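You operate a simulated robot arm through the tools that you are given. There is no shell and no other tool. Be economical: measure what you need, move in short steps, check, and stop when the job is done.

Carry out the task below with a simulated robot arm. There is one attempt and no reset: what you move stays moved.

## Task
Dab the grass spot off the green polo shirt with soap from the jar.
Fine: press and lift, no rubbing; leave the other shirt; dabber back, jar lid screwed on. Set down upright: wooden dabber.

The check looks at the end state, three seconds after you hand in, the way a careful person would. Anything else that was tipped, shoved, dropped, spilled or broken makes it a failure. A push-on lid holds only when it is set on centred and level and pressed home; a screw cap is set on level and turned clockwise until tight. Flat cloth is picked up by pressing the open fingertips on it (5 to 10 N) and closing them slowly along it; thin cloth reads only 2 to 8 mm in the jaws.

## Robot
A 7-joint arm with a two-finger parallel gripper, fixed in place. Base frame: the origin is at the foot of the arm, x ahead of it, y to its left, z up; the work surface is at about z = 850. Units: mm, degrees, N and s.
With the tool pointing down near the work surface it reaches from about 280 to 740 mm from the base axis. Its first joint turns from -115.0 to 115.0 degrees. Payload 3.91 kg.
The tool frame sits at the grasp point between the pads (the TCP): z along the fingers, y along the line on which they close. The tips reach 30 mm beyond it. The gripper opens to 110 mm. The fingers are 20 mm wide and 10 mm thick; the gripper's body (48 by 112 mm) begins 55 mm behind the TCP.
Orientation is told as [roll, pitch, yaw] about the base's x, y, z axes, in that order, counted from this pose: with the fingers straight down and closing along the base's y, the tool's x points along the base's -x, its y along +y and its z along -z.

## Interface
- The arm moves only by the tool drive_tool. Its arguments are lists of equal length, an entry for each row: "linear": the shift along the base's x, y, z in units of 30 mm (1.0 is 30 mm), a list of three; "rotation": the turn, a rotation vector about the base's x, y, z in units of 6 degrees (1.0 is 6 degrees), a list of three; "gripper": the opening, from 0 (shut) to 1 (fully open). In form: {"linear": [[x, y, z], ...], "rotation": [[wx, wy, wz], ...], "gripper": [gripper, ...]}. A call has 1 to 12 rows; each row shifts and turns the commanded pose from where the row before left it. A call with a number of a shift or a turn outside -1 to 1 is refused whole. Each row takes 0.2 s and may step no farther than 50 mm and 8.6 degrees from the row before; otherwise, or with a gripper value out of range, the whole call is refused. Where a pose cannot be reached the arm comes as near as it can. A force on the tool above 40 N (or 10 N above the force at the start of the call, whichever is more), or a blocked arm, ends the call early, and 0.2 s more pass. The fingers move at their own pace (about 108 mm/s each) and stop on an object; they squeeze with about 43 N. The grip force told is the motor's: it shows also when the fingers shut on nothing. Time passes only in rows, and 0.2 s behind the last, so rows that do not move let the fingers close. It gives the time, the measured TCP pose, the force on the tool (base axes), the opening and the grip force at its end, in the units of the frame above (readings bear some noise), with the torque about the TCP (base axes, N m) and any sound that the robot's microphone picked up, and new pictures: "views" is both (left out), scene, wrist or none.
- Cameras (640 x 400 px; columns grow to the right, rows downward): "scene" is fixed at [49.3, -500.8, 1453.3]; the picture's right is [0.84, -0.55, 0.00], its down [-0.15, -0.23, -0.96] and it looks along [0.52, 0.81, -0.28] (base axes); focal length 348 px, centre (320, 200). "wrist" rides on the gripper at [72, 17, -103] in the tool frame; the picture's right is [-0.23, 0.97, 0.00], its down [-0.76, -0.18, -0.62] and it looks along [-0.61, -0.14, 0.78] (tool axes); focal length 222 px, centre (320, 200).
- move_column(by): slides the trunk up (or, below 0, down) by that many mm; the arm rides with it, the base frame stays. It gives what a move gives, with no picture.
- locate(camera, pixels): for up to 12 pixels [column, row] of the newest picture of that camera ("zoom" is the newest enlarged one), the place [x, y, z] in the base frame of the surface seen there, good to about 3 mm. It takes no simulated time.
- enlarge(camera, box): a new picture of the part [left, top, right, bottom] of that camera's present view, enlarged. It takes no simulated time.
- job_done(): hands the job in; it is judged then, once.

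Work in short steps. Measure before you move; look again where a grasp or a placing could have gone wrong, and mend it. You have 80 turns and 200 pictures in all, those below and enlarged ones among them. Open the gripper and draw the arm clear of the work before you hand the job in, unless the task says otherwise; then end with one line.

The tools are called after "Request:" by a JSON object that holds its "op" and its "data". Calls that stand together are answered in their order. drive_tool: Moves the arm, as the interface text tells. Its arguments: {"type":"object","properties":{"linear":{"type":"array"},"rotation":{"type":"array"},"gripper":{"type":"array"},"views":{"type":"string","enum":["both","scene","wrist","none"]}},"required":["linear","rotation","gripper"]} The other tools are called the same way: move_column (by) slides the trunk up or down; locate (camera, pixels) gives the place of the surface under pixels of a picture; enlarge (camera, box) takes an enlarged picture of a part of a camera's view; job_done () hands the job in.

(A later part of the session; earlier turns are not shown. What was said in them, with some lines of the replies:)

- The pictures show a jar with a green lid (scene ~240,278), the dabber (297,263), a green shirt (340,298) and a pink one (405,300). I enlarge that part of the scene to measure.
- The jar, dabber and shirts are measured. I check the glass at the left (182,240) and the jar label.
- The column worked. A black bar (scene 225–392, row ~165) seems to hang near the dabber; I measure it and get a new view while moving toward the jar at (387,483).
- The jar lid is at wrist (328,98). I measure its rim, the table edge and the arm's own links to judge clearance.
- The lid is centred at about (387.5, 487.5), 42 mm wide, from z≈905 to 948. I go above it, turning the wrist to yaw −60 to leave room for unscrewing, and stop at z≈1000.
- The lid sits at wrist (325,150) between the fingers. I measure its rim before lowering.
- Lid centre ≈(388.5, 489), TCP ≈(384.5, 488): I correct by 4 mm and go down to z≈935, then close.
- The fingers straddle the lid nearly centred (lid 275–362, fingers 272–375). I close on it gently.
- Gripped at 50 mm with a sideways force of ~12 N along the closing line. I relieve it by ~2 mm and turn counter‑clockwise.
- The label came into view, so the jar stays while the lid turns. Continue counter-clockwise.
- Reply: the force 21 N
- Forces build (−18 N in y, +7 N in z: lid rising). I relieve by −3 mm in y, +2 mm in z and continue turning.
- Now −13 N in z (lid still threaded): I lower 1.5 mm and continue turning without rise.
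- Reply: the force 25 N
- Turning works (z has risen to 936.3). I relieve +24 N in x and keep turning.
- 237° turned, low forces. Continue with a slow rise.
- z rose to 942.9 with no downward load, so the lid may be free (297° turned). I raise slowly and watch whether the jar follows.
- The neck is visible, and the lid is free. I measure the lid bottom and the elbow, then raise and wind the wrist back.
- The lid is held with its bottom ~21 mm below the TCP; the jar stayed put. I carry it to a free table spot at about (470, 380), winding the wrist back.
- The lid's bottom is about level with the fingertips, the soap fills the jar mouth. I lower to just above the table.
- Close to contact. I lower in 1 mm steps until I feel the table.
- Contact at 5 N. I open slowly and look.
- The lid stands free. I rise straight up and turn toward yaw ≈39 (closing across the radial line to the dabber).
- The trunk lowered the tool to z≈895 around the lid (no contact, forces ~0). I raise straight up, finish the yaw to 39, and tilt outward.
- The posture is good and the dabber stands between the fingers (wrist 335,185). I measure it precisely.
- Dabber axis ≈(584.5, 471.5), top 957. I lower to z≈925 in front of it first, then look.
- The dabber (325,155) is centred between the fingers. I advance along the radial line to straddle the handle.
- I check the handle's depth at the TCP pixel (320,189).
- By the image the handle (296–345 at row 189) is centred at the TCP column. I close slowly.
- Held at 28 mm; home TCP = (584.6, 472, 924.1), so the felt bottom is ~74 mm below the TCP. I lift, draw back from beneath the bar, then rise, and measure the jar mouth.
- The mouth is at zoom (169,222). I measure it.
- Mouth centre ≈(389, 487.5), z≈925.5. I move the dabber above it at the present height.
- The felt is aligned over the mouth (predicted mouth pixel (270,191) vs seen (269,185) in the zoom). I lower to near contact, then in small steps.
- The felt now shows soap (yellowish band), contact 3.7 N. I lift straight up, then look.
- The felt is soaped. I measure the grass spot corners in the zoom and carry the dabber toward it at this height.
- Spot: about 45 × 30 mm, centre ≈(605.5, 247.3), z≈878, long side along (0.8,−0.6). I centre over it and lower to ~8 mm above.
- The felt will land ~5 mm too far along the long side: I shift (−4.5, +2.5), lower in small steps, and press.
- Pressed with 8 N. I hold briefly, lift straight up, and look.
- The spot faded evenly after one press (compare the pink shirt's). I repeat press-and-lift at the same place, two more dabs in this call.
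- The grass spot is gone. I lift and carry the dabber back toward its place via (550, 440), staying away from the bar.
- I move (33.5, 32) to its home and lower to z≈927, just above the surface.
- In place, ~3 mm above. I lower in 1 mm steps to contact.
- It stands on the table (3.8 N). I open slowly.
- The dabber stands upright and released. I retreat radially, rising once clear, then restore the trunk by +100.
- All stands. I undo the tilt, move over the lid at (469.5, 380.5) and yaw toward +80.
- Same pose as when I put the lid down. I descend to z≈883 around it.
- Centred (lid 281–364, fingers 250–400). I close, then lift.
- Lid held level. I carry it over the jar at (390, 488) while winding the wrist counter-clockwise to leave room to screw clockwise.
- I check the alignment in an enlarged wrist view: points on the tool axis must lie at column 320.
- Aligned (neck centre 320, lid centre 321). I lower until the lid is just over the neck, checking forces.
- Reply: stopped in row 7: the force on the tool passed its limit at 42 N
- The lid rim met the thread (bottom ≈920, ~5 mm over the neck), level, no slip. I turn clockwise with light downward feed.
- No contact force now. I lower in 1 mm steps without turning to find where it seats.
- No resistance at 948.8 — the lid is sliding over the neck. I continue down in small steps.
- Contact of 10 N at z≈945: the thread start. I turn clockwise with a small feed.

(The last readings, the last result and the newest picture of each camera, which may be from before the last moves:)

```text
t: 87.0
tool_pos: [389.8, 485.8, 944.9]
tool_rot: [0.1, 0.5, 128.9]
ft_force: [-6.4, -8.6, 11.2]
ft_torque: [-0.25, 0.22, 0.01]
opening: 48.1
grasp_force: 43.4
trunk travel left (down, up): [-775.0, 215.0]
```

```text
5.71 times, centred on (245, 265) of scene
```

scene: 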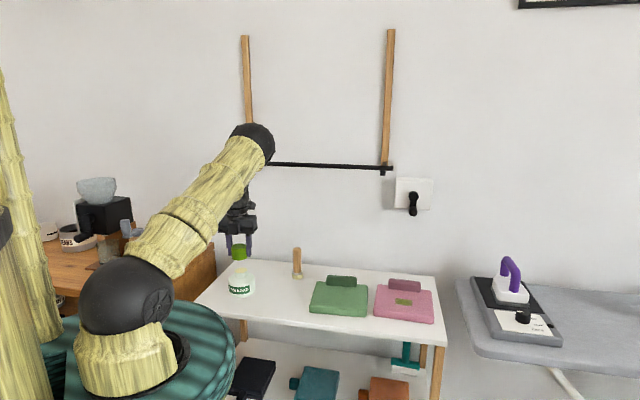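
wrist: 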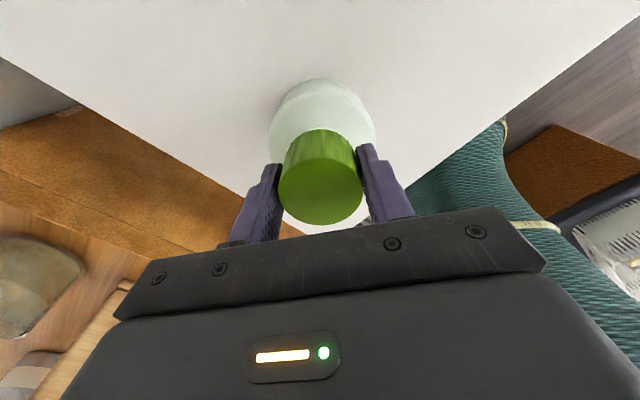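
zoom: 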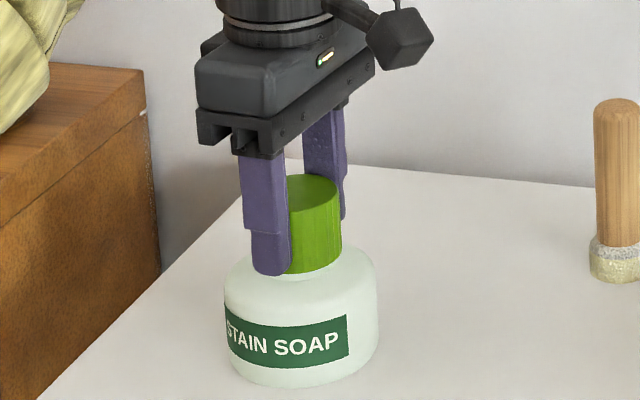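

Continue clockwise, relieving the side force by ~1 mm.

Request:
{"op": "drive_tool", "data": {"linear": [[-0.03, -0.04, 0], [0, 0, -0.005], [0, 0, -0.005], [0, 0, -0.005], [0, 0, -0.005], [0, 0, -0.005], [0, 0, -0.005], [0, 0, -0.005], [0, 0, -0.005], [0, 0, -0.005], [0, 0, -0.005]], "rotation": [[0, 0, 0], [0, 0, -1], [0, 0, -1], [0, 0, -1], [0, 0, -1], [0, 0, -1], [0, 0, -1], [0, 0, -1], [0, 0, -1], [0, 0, -1], [0, 0, -1]], "gripper": [0.3, 0.3, 0.3, 0.3, 0.3, 0.3, 0.3, 0.3, 0.3, 0.3, 0.3], "views": "none"}}

Request:
{"op": "enlarge", "data": {"camera": "scene", "box": [200, 230, 290, 300]}}

```text
t: 89.4
tool_pos: [388.2, 485.5, 945.2]
tool_rot: [-0.1, 0.3, 69.0]
ft_force: [-3.7, -3.6, 16.9]
ft_torque: [-0.13, 0.16, 0.0]
opening: 48.4
grasp_force: 42.5
trunk travel left (down, up): [-775.0, 215.0]
```

```text
5.71 times, centred on (245, 265) of scene
```

zoom: 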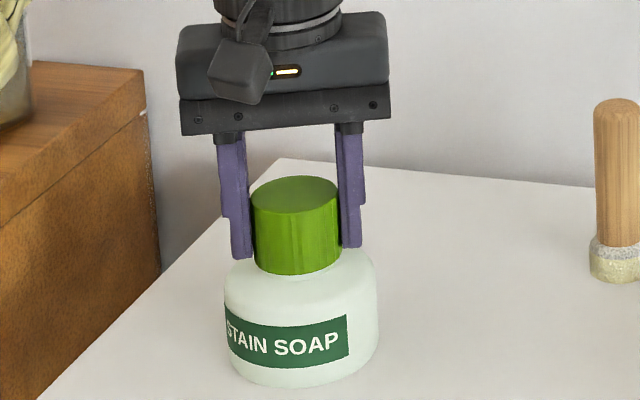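

I measure the lid's top height to see how far it has gone (it was 948 when closed).

Request:
{"op": "locate", "data": {"camera": "zoom", "pixels": [[297, 192], [280, 195], [315, 192], [297, 183], [297, 268], [297, 200]]}}

Request:
{"op": "drive_tool", "data": {"linear": [[-0.01, -0.01, 0], [0, 0, -0.003], [0, 0, -0.003], [0, 0, -0.003], [0, 0, -0.003], [0, 0, -0.003], [0, 0, -0.003], [0, 0, -0.003], [0, 0, -0.003], [0, 0, -0.003], [0, 0, -0.003]], "rotation": [[0, 0, 0], [0, 0, -1], [0, 0, -1], [0, 0, -1], [0, 0, -1], [0, 0, -1], [0, 0, -1], [0, 0, -1], [0, 0, -1], [0, 0, -1], [0, 0, -1]], "gripper": [0.3, 0.3, 0.3, 0.3, 0.3, 0.3, 0.3, 0.3, 0.3, 0.3, 0.3], "views": "none"}}

Request:
{"op": "enlarge", "data": {"camera": "scene", "box": [200, 230, 290, 300]}}

Request:
{"op": "locate", "data": {"camera": "zoom", "pixels": [[297, 192], [280, 195], [315, 192], [297, 183], [297, 268], [297, 200]]}}

```text
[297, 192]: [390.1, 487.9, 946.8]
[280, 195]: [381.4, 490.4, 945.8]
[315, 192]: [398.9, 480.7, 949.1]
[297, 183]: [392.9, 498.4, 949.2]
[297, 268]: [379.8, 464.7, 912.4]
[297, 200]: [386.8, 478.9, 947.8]
```

```text
t: 91.8
tool_pos: [386.5, 488.2, 943.3]
tool_rot: [-0.1, 0.3, 9.0]
ft_force: [-18.6, 2.9, 7.7]
ft_torque: [0.39, 0.13, -0.03]
opening: 48.6
grasp_force: 43.2
trunk travel left (down, up): [-775.0, 215.0]
```

```text
5.71 times, centred on (245, 265) of scene
```

zoom: 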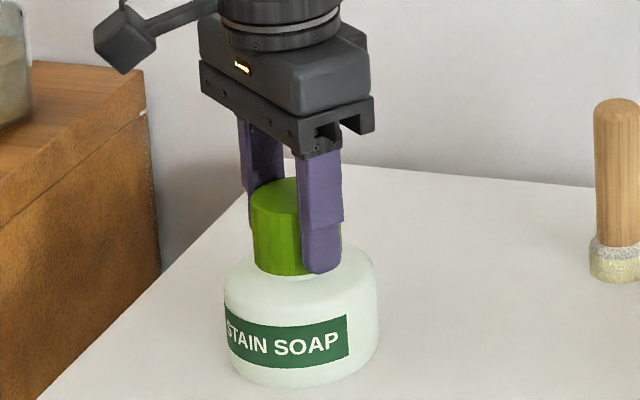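

```text
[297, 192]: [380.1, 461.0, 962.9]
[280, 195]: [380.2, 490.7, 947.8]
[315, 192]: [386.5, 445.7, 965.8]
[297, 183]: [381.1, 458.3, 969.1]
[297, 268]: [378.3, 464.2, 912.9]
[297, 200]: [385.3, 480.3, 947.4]
```

The lid has gone down (z 943.3, force fell to 8 N), so it is threading. I relieve the −18 N in x and keep turning.

Request:
{"op": "drive_tool", "data": {"linear": [[-0.08, 0, 0], [0, 0, -0.003], [0, 0, -0.003], [0, 0, -0.003], [0, 0, -0.003], [0, 0, -0.003], [0, 0, -0.003], [0, 0, -0.003], [0, 0, -0.003], [0, 0, -0.003], [0, 0, -0.003], [0, 0, -0.003]], "rotation": [[0, 0, 0], [0, 0, -1], [0, 0, -1], [0, 0, -1], [0, 0, -1], [0, 0, -1], [0, 0, -1], [0, 0, -1], [0, 0, -1], [0, 0, -1], [0, 0, -1], [0, 0, -1]], "gripper": [0.3, 0.3, 0.3, 0.3, 0.3, 0.3, 0.3, 0.3, 0.3, 0.3, 0.3, 0.3], "views": "none"}}

Request:
{"op": "enlarge", "data": {"camera": "scene", "box": [200, 230, 290, 300]}}

```text
t: 94.4
tool_pos: [386.9, 489.8, 941.1]
tool_rot: [0.4, 0.5, -57.0]
ft_force: [8.0, 20.0, 27.3]
ft_torque: [-0.44, -0.08, -0.02]
opening: 48.6
grasp_force: 42.8
trunk travel left (down, up): [-775.0, 215.0]
```

```text
5.71 times, centred on (245, 265) of scene
```

zoom: 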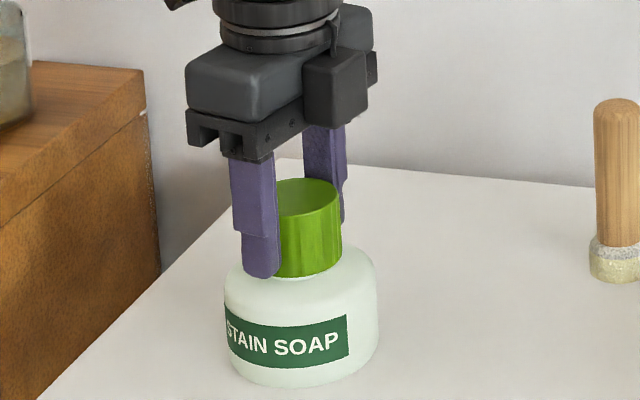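

z is down to 941 but forces build (Fz 27, Fy 20). I relieve them, open, raise 3 mm and wind back for a second grip.

Request:
{"op": "drive_tool", "data": {"linear": [[0.03, 0.07, 0.05], [0, 0, 0], [0, 0, 0], [0, 0, 0], [0, 0, 0], [0, 0, 0.15], [0, 0, 0]], "rotation": [[0, 0, 0], [0, 0, 0], [0, 0, 0], [0, 0, 0], [0, 0, 0], [0, 0, 0], [0, 0, 0]], "gripper": [0.3, 0.3, 0.5, 0.6, 0.7, 0.7, 0.7], "views": "wrist"}}

Request:
{"op": "enlarge", "data": {"camera": "scene", "box": [200, 230, 290, 300]}}

```text
t: 96.0
tool_pos: [388.5, 490.3, 946.2]
tool_rot: [-0.1, 0.5, -57.0]
ft_force: [-0.8, -0.6, 0.6]
ft_torque: [0.0, 0.0, -0.01]
opening: 76.8
grasp_force: 0.2
trunk travel left (down, up): [-775.0, 215.0]
```

wrist: 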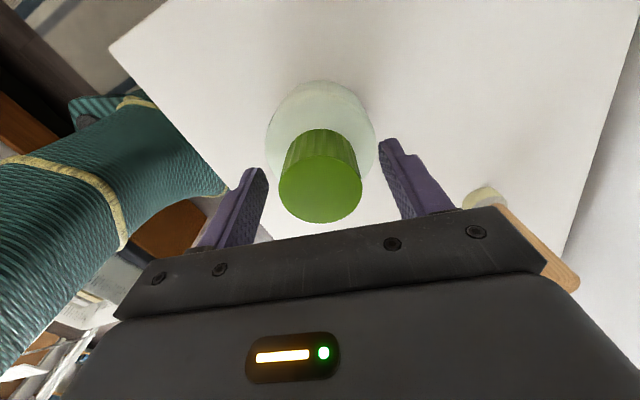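

```text
5.71 times, centred on (245, 265) of scene
```

zoom: 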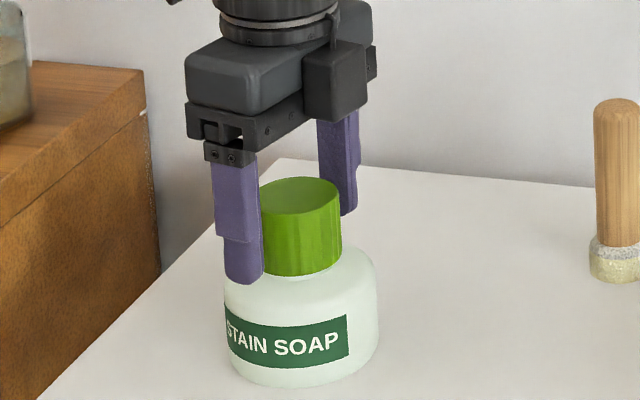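

The lid sits level and centred. I measure its top and wind back +120° around it with the fingers open.

Request:
{"op": "locate", "data": {"camera": "zoom", "pixels": [[300, 195], [285, 195], [320, 190], [300, 185], [300, 270], [275, 272], [330, 264], [300, 205]]}}

Request:
{"op": "drive_tool", "data": {"linear": [[0, 0, 0], [0, 0, 0], [0, 0, 0], [0, 0, 0], [0, 0, 0], [0, 0, 0], [0, 0, 0], [0, 0, 0], [0, 0, 0], [0, 0, 0], [0, 0, 0], [0, 0, 0]], "rotation": [[0, -0.08, 0], [0, 0, 1], [0, 0, 1], [0, 0, 1], [0, 0, 1], [0, 0, 1], [0, 0, 1], [0, 0, 1], [0, 0, 1], [0, 0, 1], [0, 0, 1], [0, 0, 1]], "gripper": [0.7, 0.7, 0.7, 0.7, 0.7, 0.7, 0.7, 0.7, 0.7, 0.7, 0.7, 0.7], "views": "none"}}

Request:
{"op": "drive_tool", "data": {"linear": [[0, 0, 0], [0, 0, 0], [0, 0, 0], [0, 0, 0], [0, 0, 0], [0, 0, 0], [0, 0, 0], [0, 0, 0], [0, 0, 0], [0, 0, 0], [0, 0, 0], [0, 0, 0]], "rotation": [[0, 0, 1], [0, 0, 1], [0, 0, 1], [0, 0, 1], [0, 0, 1], [0, 0, 1], [0, 0, 1], [0, 0, 1], [0, 0, 1], [0, 0, 1], [0, 0, 0], [0, 0, 0]], "gripper": [0.7, 0.7, 0.7, 0.7, 0.7, 0.7, 0.7, 0.7, 0.7, 0.7, 0.7, 0.7], "views": "wrist"}}

```text
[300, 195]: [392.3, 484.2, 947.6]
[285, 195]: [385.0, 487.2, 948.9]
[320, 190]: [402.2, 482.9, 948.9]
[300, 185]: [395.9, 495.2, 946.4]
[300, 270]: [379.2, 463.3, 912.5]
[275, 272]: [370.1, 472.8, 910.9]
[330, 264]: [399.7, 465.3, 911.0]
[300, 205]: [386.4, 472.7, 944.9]
```

```text
t: 98.6
tool_pos: [388.3, 489.1, 946.5]
tool_rot: [0.4, 0.1, 9.1]
ft_force: [-0.2, -0.2, 0.0]
ft_torque: [0.01, -0.02, -0.01]
opening: 77.0
grasp_force: 0.2
trunk travel left (down, up): [-775.0, 215.0]
```

```text
t: 101.2
tool_pos: [389.4, 488.5, 946.6]
tool_rot: [0.3, 0.1, 69.1]
ft_force: [0.1, 0.2, 0.0]
ft_torque: [0.0, -0.02, -0.03]
opening: 76.8
grasp_force: 0.1
trunk travel left (down, up): [-775.0, 215.0]
```

wrist: 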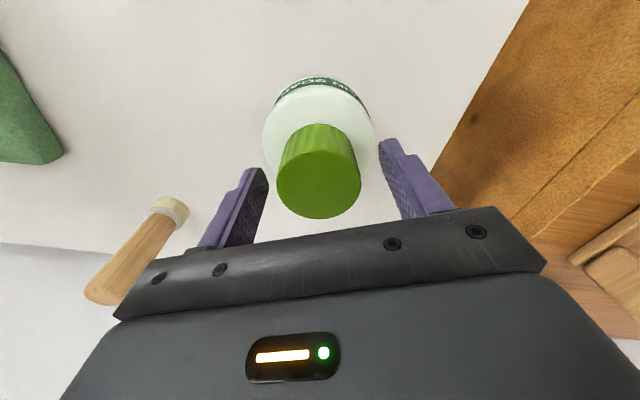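

Centred (277–361). I lower to z≈942, close, and turn clockwise.

Request:
{"op": "drive_tool", "data": {"linear": [[0, 0, -0.15], [0, 0, 0], [0, 0, 0], [0, 0, 0], [0, 0, 0], [0, 0, 0]], "rotation": [[-0.05, -0.02, 0], [0, 0, 0], [0, 0, 0], [0, 0, 0], [0, 0, 0], [0, 0, 0]], "gripper": [0.6, 0.5, 0.45, 0.4, 0.3, 0.3], "views": "none"}}

```text
t: 102.6
tool_pos: [390.0, 488.6, 943.4]
tool_rot: [0.1, 0.4, 69.0]
ft_force: [3.1, 0.7, 0.1]
ft_torque: [-0.36, -0.67, 0.0]
opening: 50.0
grasp_force: 42.4
trunk travel left (down, up): [-775.0, 215.0]
```

Gripped at 50.0 mm (as at first). I turn clockwise with slight feed.

Request:
{"op": "drive_tool", "data": {"linear": [[0, 0, -0.01], [0, 0, -0.003], [0, 0, -0.003], [0, 0, -0.003], [0, 0, -0.003], [0, 0, -0.003], [0, 0, -0.003], [0, 0, -0.003], [0, 0, -0.003], [0, 0, -0.003]], "rotation": [[0, 0, -0.5], [0, 0, -1], [0, 0, -1], [0, 0, -1], [0, 0, -1], [0, 0, -1], [0, 0, -1], [0, 0, -1], [0, 0, -1], [0, 0, -1]], "gripper": [0.3, 0.3, 0.3, 0.3, 0.3, 0.3, 0.3, 0.3, 0.3, 0.3], "views": "none"}}

Request:
{"op": "enlarge", "data": {"camera": "scene", "box": [200, 230, 290, 300]}}

```text
t: 104.8
tool_pos: [389.2, 487.5, 940.9]
tool_rot: [0.1, 0.6, 11.8]
ft_force: [4.2, -5.9, 4.0]
ft_torque: [-0.4, -0.35, 0.56]
opening: 49.4
grasp_force: 42.9
trunk travel left (down, up): [-775.0, 215.0]
```

```text
5.71 times, centred on (245, 265) of scene
```

zoom: 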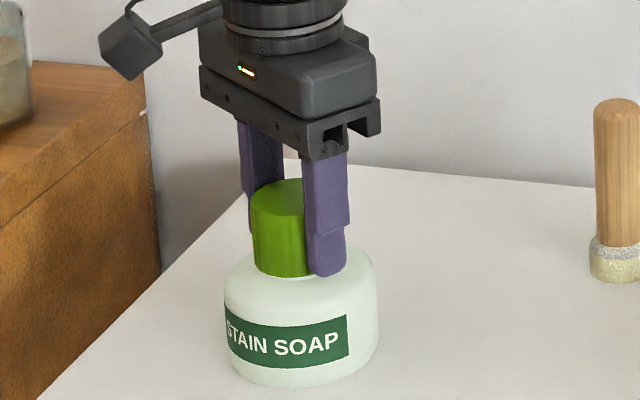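

A turning resistance of 0.56 N·m appears: it is tightening. A bit more.

Request:
{"op": "drive_tool", "data": {"linear": [[-0.01, -0.03, 0], [0, 0, 0], [0, 0, 0], [0, 0, 0]], "rotation": [[0, 0, 0], [0, 0, -1], [0, 0, -1], [0, 0, -1]], "gripper": [0.3, 0.3, 0.3, 0.3], "views": "none"}}

Request:
{"op": "enlarge", "data": {"camera": "scene", "box": [200, 230, 290, 300]}}

```text
t: 105.8
tool_pos: [387.1, 487.6, 941.4]
tool_rot: [0.2, 0.6, -6.1]
ft_force: [2.5, -3.6, 0.5]
ft_torque: [-0.76, -0.37, 1.88]
opening: 51.5
grasp_force: 43.1
trunk travel left (down, up): [-775.0, 215.0]
```

```text
5.71 times, centred on (245, 265) of scene
```

zoom: 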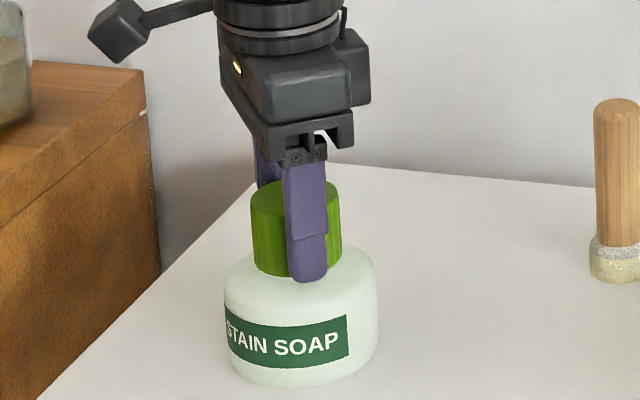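

Torque 1.9 N·m with the fingers starting to ride the ribs: tight. I open and rise straight up.

Request:
{"op": "drive_tool", "data": {"linear": [[0, 0, 0], [0, 0, 0], [0, 0, 0], [0, 0, 0], [0, 0, 0.3], [0, 0, 0.7], [0, 0, 0.9], [0, 0, 0.9], [0, 0, 0]], "rotation": [[0, 0, 0], [0, 0, 0], [0, 0, 0], [0, 0, 0], [0, 0, 0], [0, 0, 0], [0, 0, 0], [0, 0, 0], [0, 0, 0]], "gripper": [0.55, 0.65, 0.8, 0.9, 0.9, 0.9, 0.9, 0.9, 0.9], "views": "both"}}

Request:
{"op": "enlarge", "data": {"camera": "scene", "box": [200, 230, 290, 300]}}

Request:
{"op": "locate", "data": {"camera": "zoom", "pixels": [[296, 195], [275, 197], [318, 193], [296, 186], [296, 206], [296, 272], [262, 262], [334, 260]]}}

```text
t: 107.8
tool_pos: [388.3, 489.8, 1024.9]
tool_rot: [0.1, 0.4, -5.9]
ft_force: [0.0, 0.6, -0.7]
ft_torque: [0.0, 0.01, 0.02]
opening: 98.9
grasp_force: 0.1
trunk travel left (down, up): [-775.0, 215.0]
```

scene: 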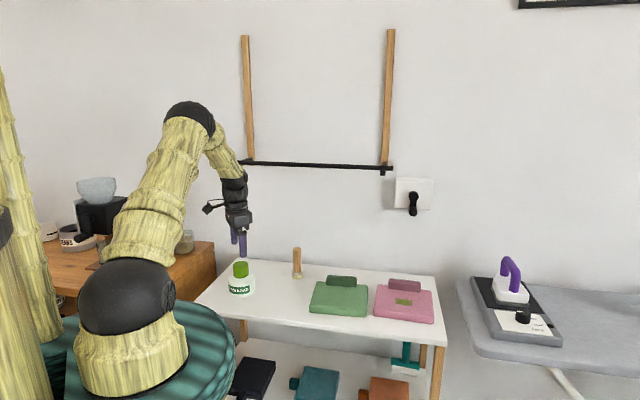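
wrist: 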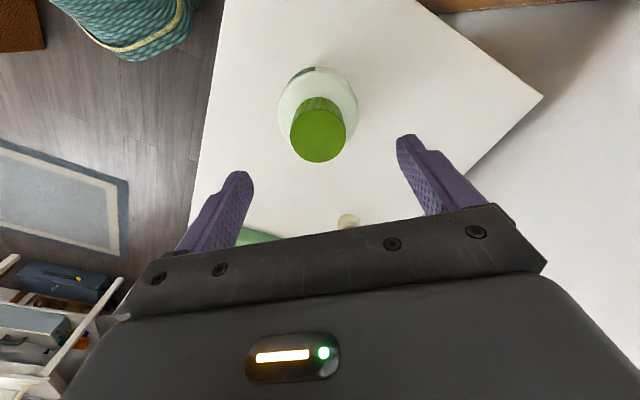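

```text
5.71 times, centred on (245, 265) of scene
```

zoom: 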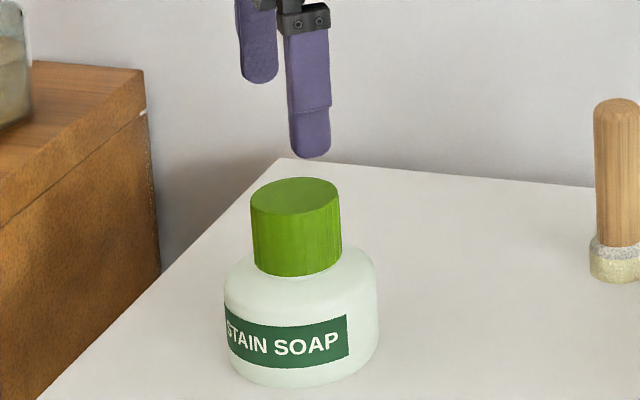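

```text
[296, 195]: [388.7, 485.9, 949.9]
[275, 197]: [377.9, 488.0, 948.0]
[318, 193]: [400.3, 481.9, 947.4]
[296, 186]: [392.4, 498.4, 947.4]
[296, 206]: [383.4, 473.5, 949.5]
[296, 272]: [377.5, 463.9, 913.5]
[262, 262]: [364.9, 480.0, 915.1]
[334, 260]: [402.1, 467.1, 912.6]
```

The lid's top and bottom rows match the start (261–278). I zoom in closely to check that it is level.

Request:
{"op": "enlarge", "data": {"camera": "scene", "box": [222, 254, 262, 302]}}

Request:
{"op": "enlarge", "data": {"camera": "wrist", "box": [260, 60, 380, 170]}}

```text
8.33 times, centred on (242, 278) of scene
```

zoom: 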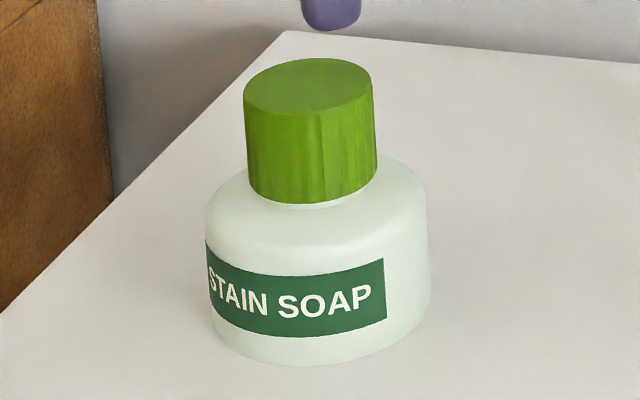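

```text
3.64 times, centred on (320, 115) of wrist
```

zoom: 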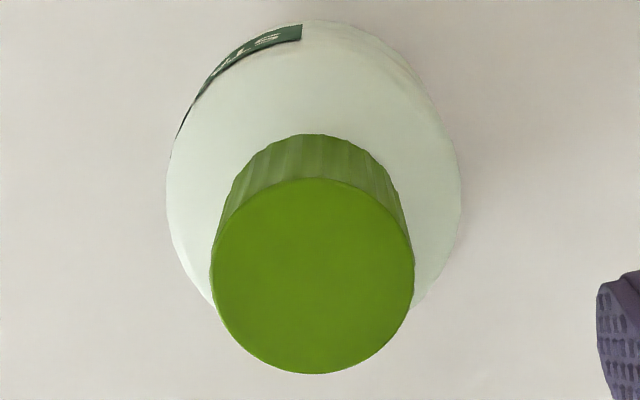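

The lid is level (top 947.4–949.9 all round) and home. I draw the arm clear and take a last look.

Request:
{"op": "drive_tool", "data": {"linear": [[0, 0, 0.8], [-0.3, -0.5, 0.8], [-0.5, -0.8, 0.8], [-0.5, -0.9, 0.8], [-0.5, -0.9, 0.8], [-0.2, -0.8, 0], [0, 0, 0]], "rotation": [[0, 0, 0], [0, 0, 0], [0, 0, 0], [0, 0, 0], [0, 0, 0], [0, 0, 0], [0, 0, 0]], "gripper": [1, 1, 1, 1, 1, 1, 1], "views": "both"}}

Request:
{"op": "enlarge", "data": {"camera": "scene", "box": [210, 235, 450, 385]}}

```text
t: 109.4
tool_pos: [324.8, 374.2, 1144.4]
tool_rot: [0.2, 0.3, -5.8]
ft_force: [-1.5, 0.8, -0.4]
ft_torque: [0.01, 0.0, -0.02]
opening: 110.2
grasp_force: 0.1
trunk travel left (down, up): [-775.0, 215.0]
```

scene: 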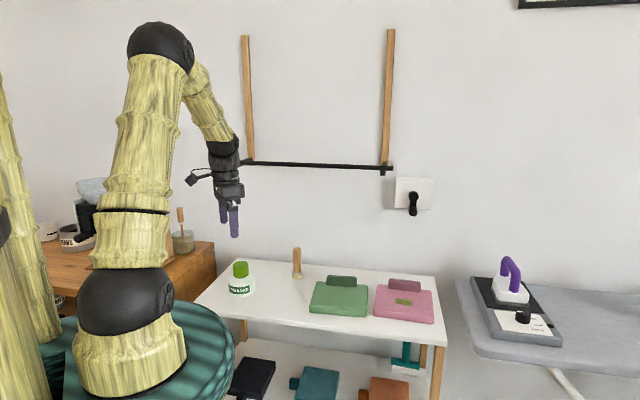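
wrist: 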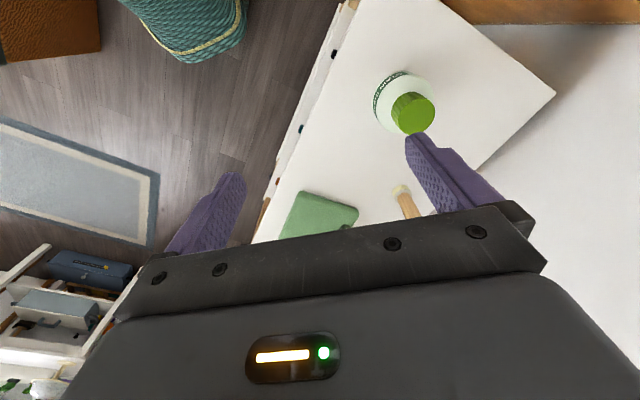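

```text
2.67 times, centred on (330, 310) of scene
```

zoom: 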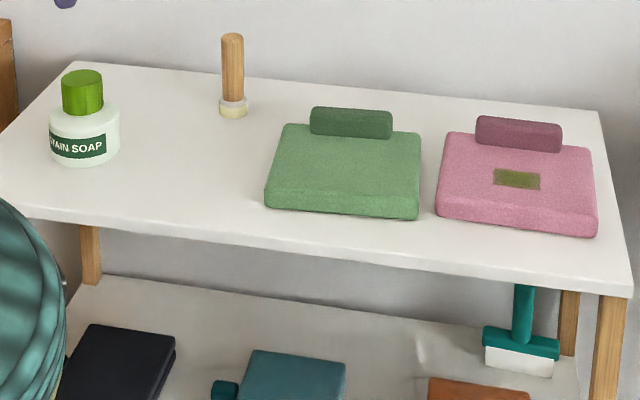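

The green shirt is clean and the pink one untouched. The dabber stands upright at its place, the jar is closed and the arm is clear, so I hand in.

Request:
{"op": "job_done", "data": {}}

```text
The job is handed in.
```

The grass spot no longer shows on the green polo after three press-and-lift dabs. The other shirt is untouched, the dabber is back upright in its place, the jar lid is screwed on tight, and the job is handed in.
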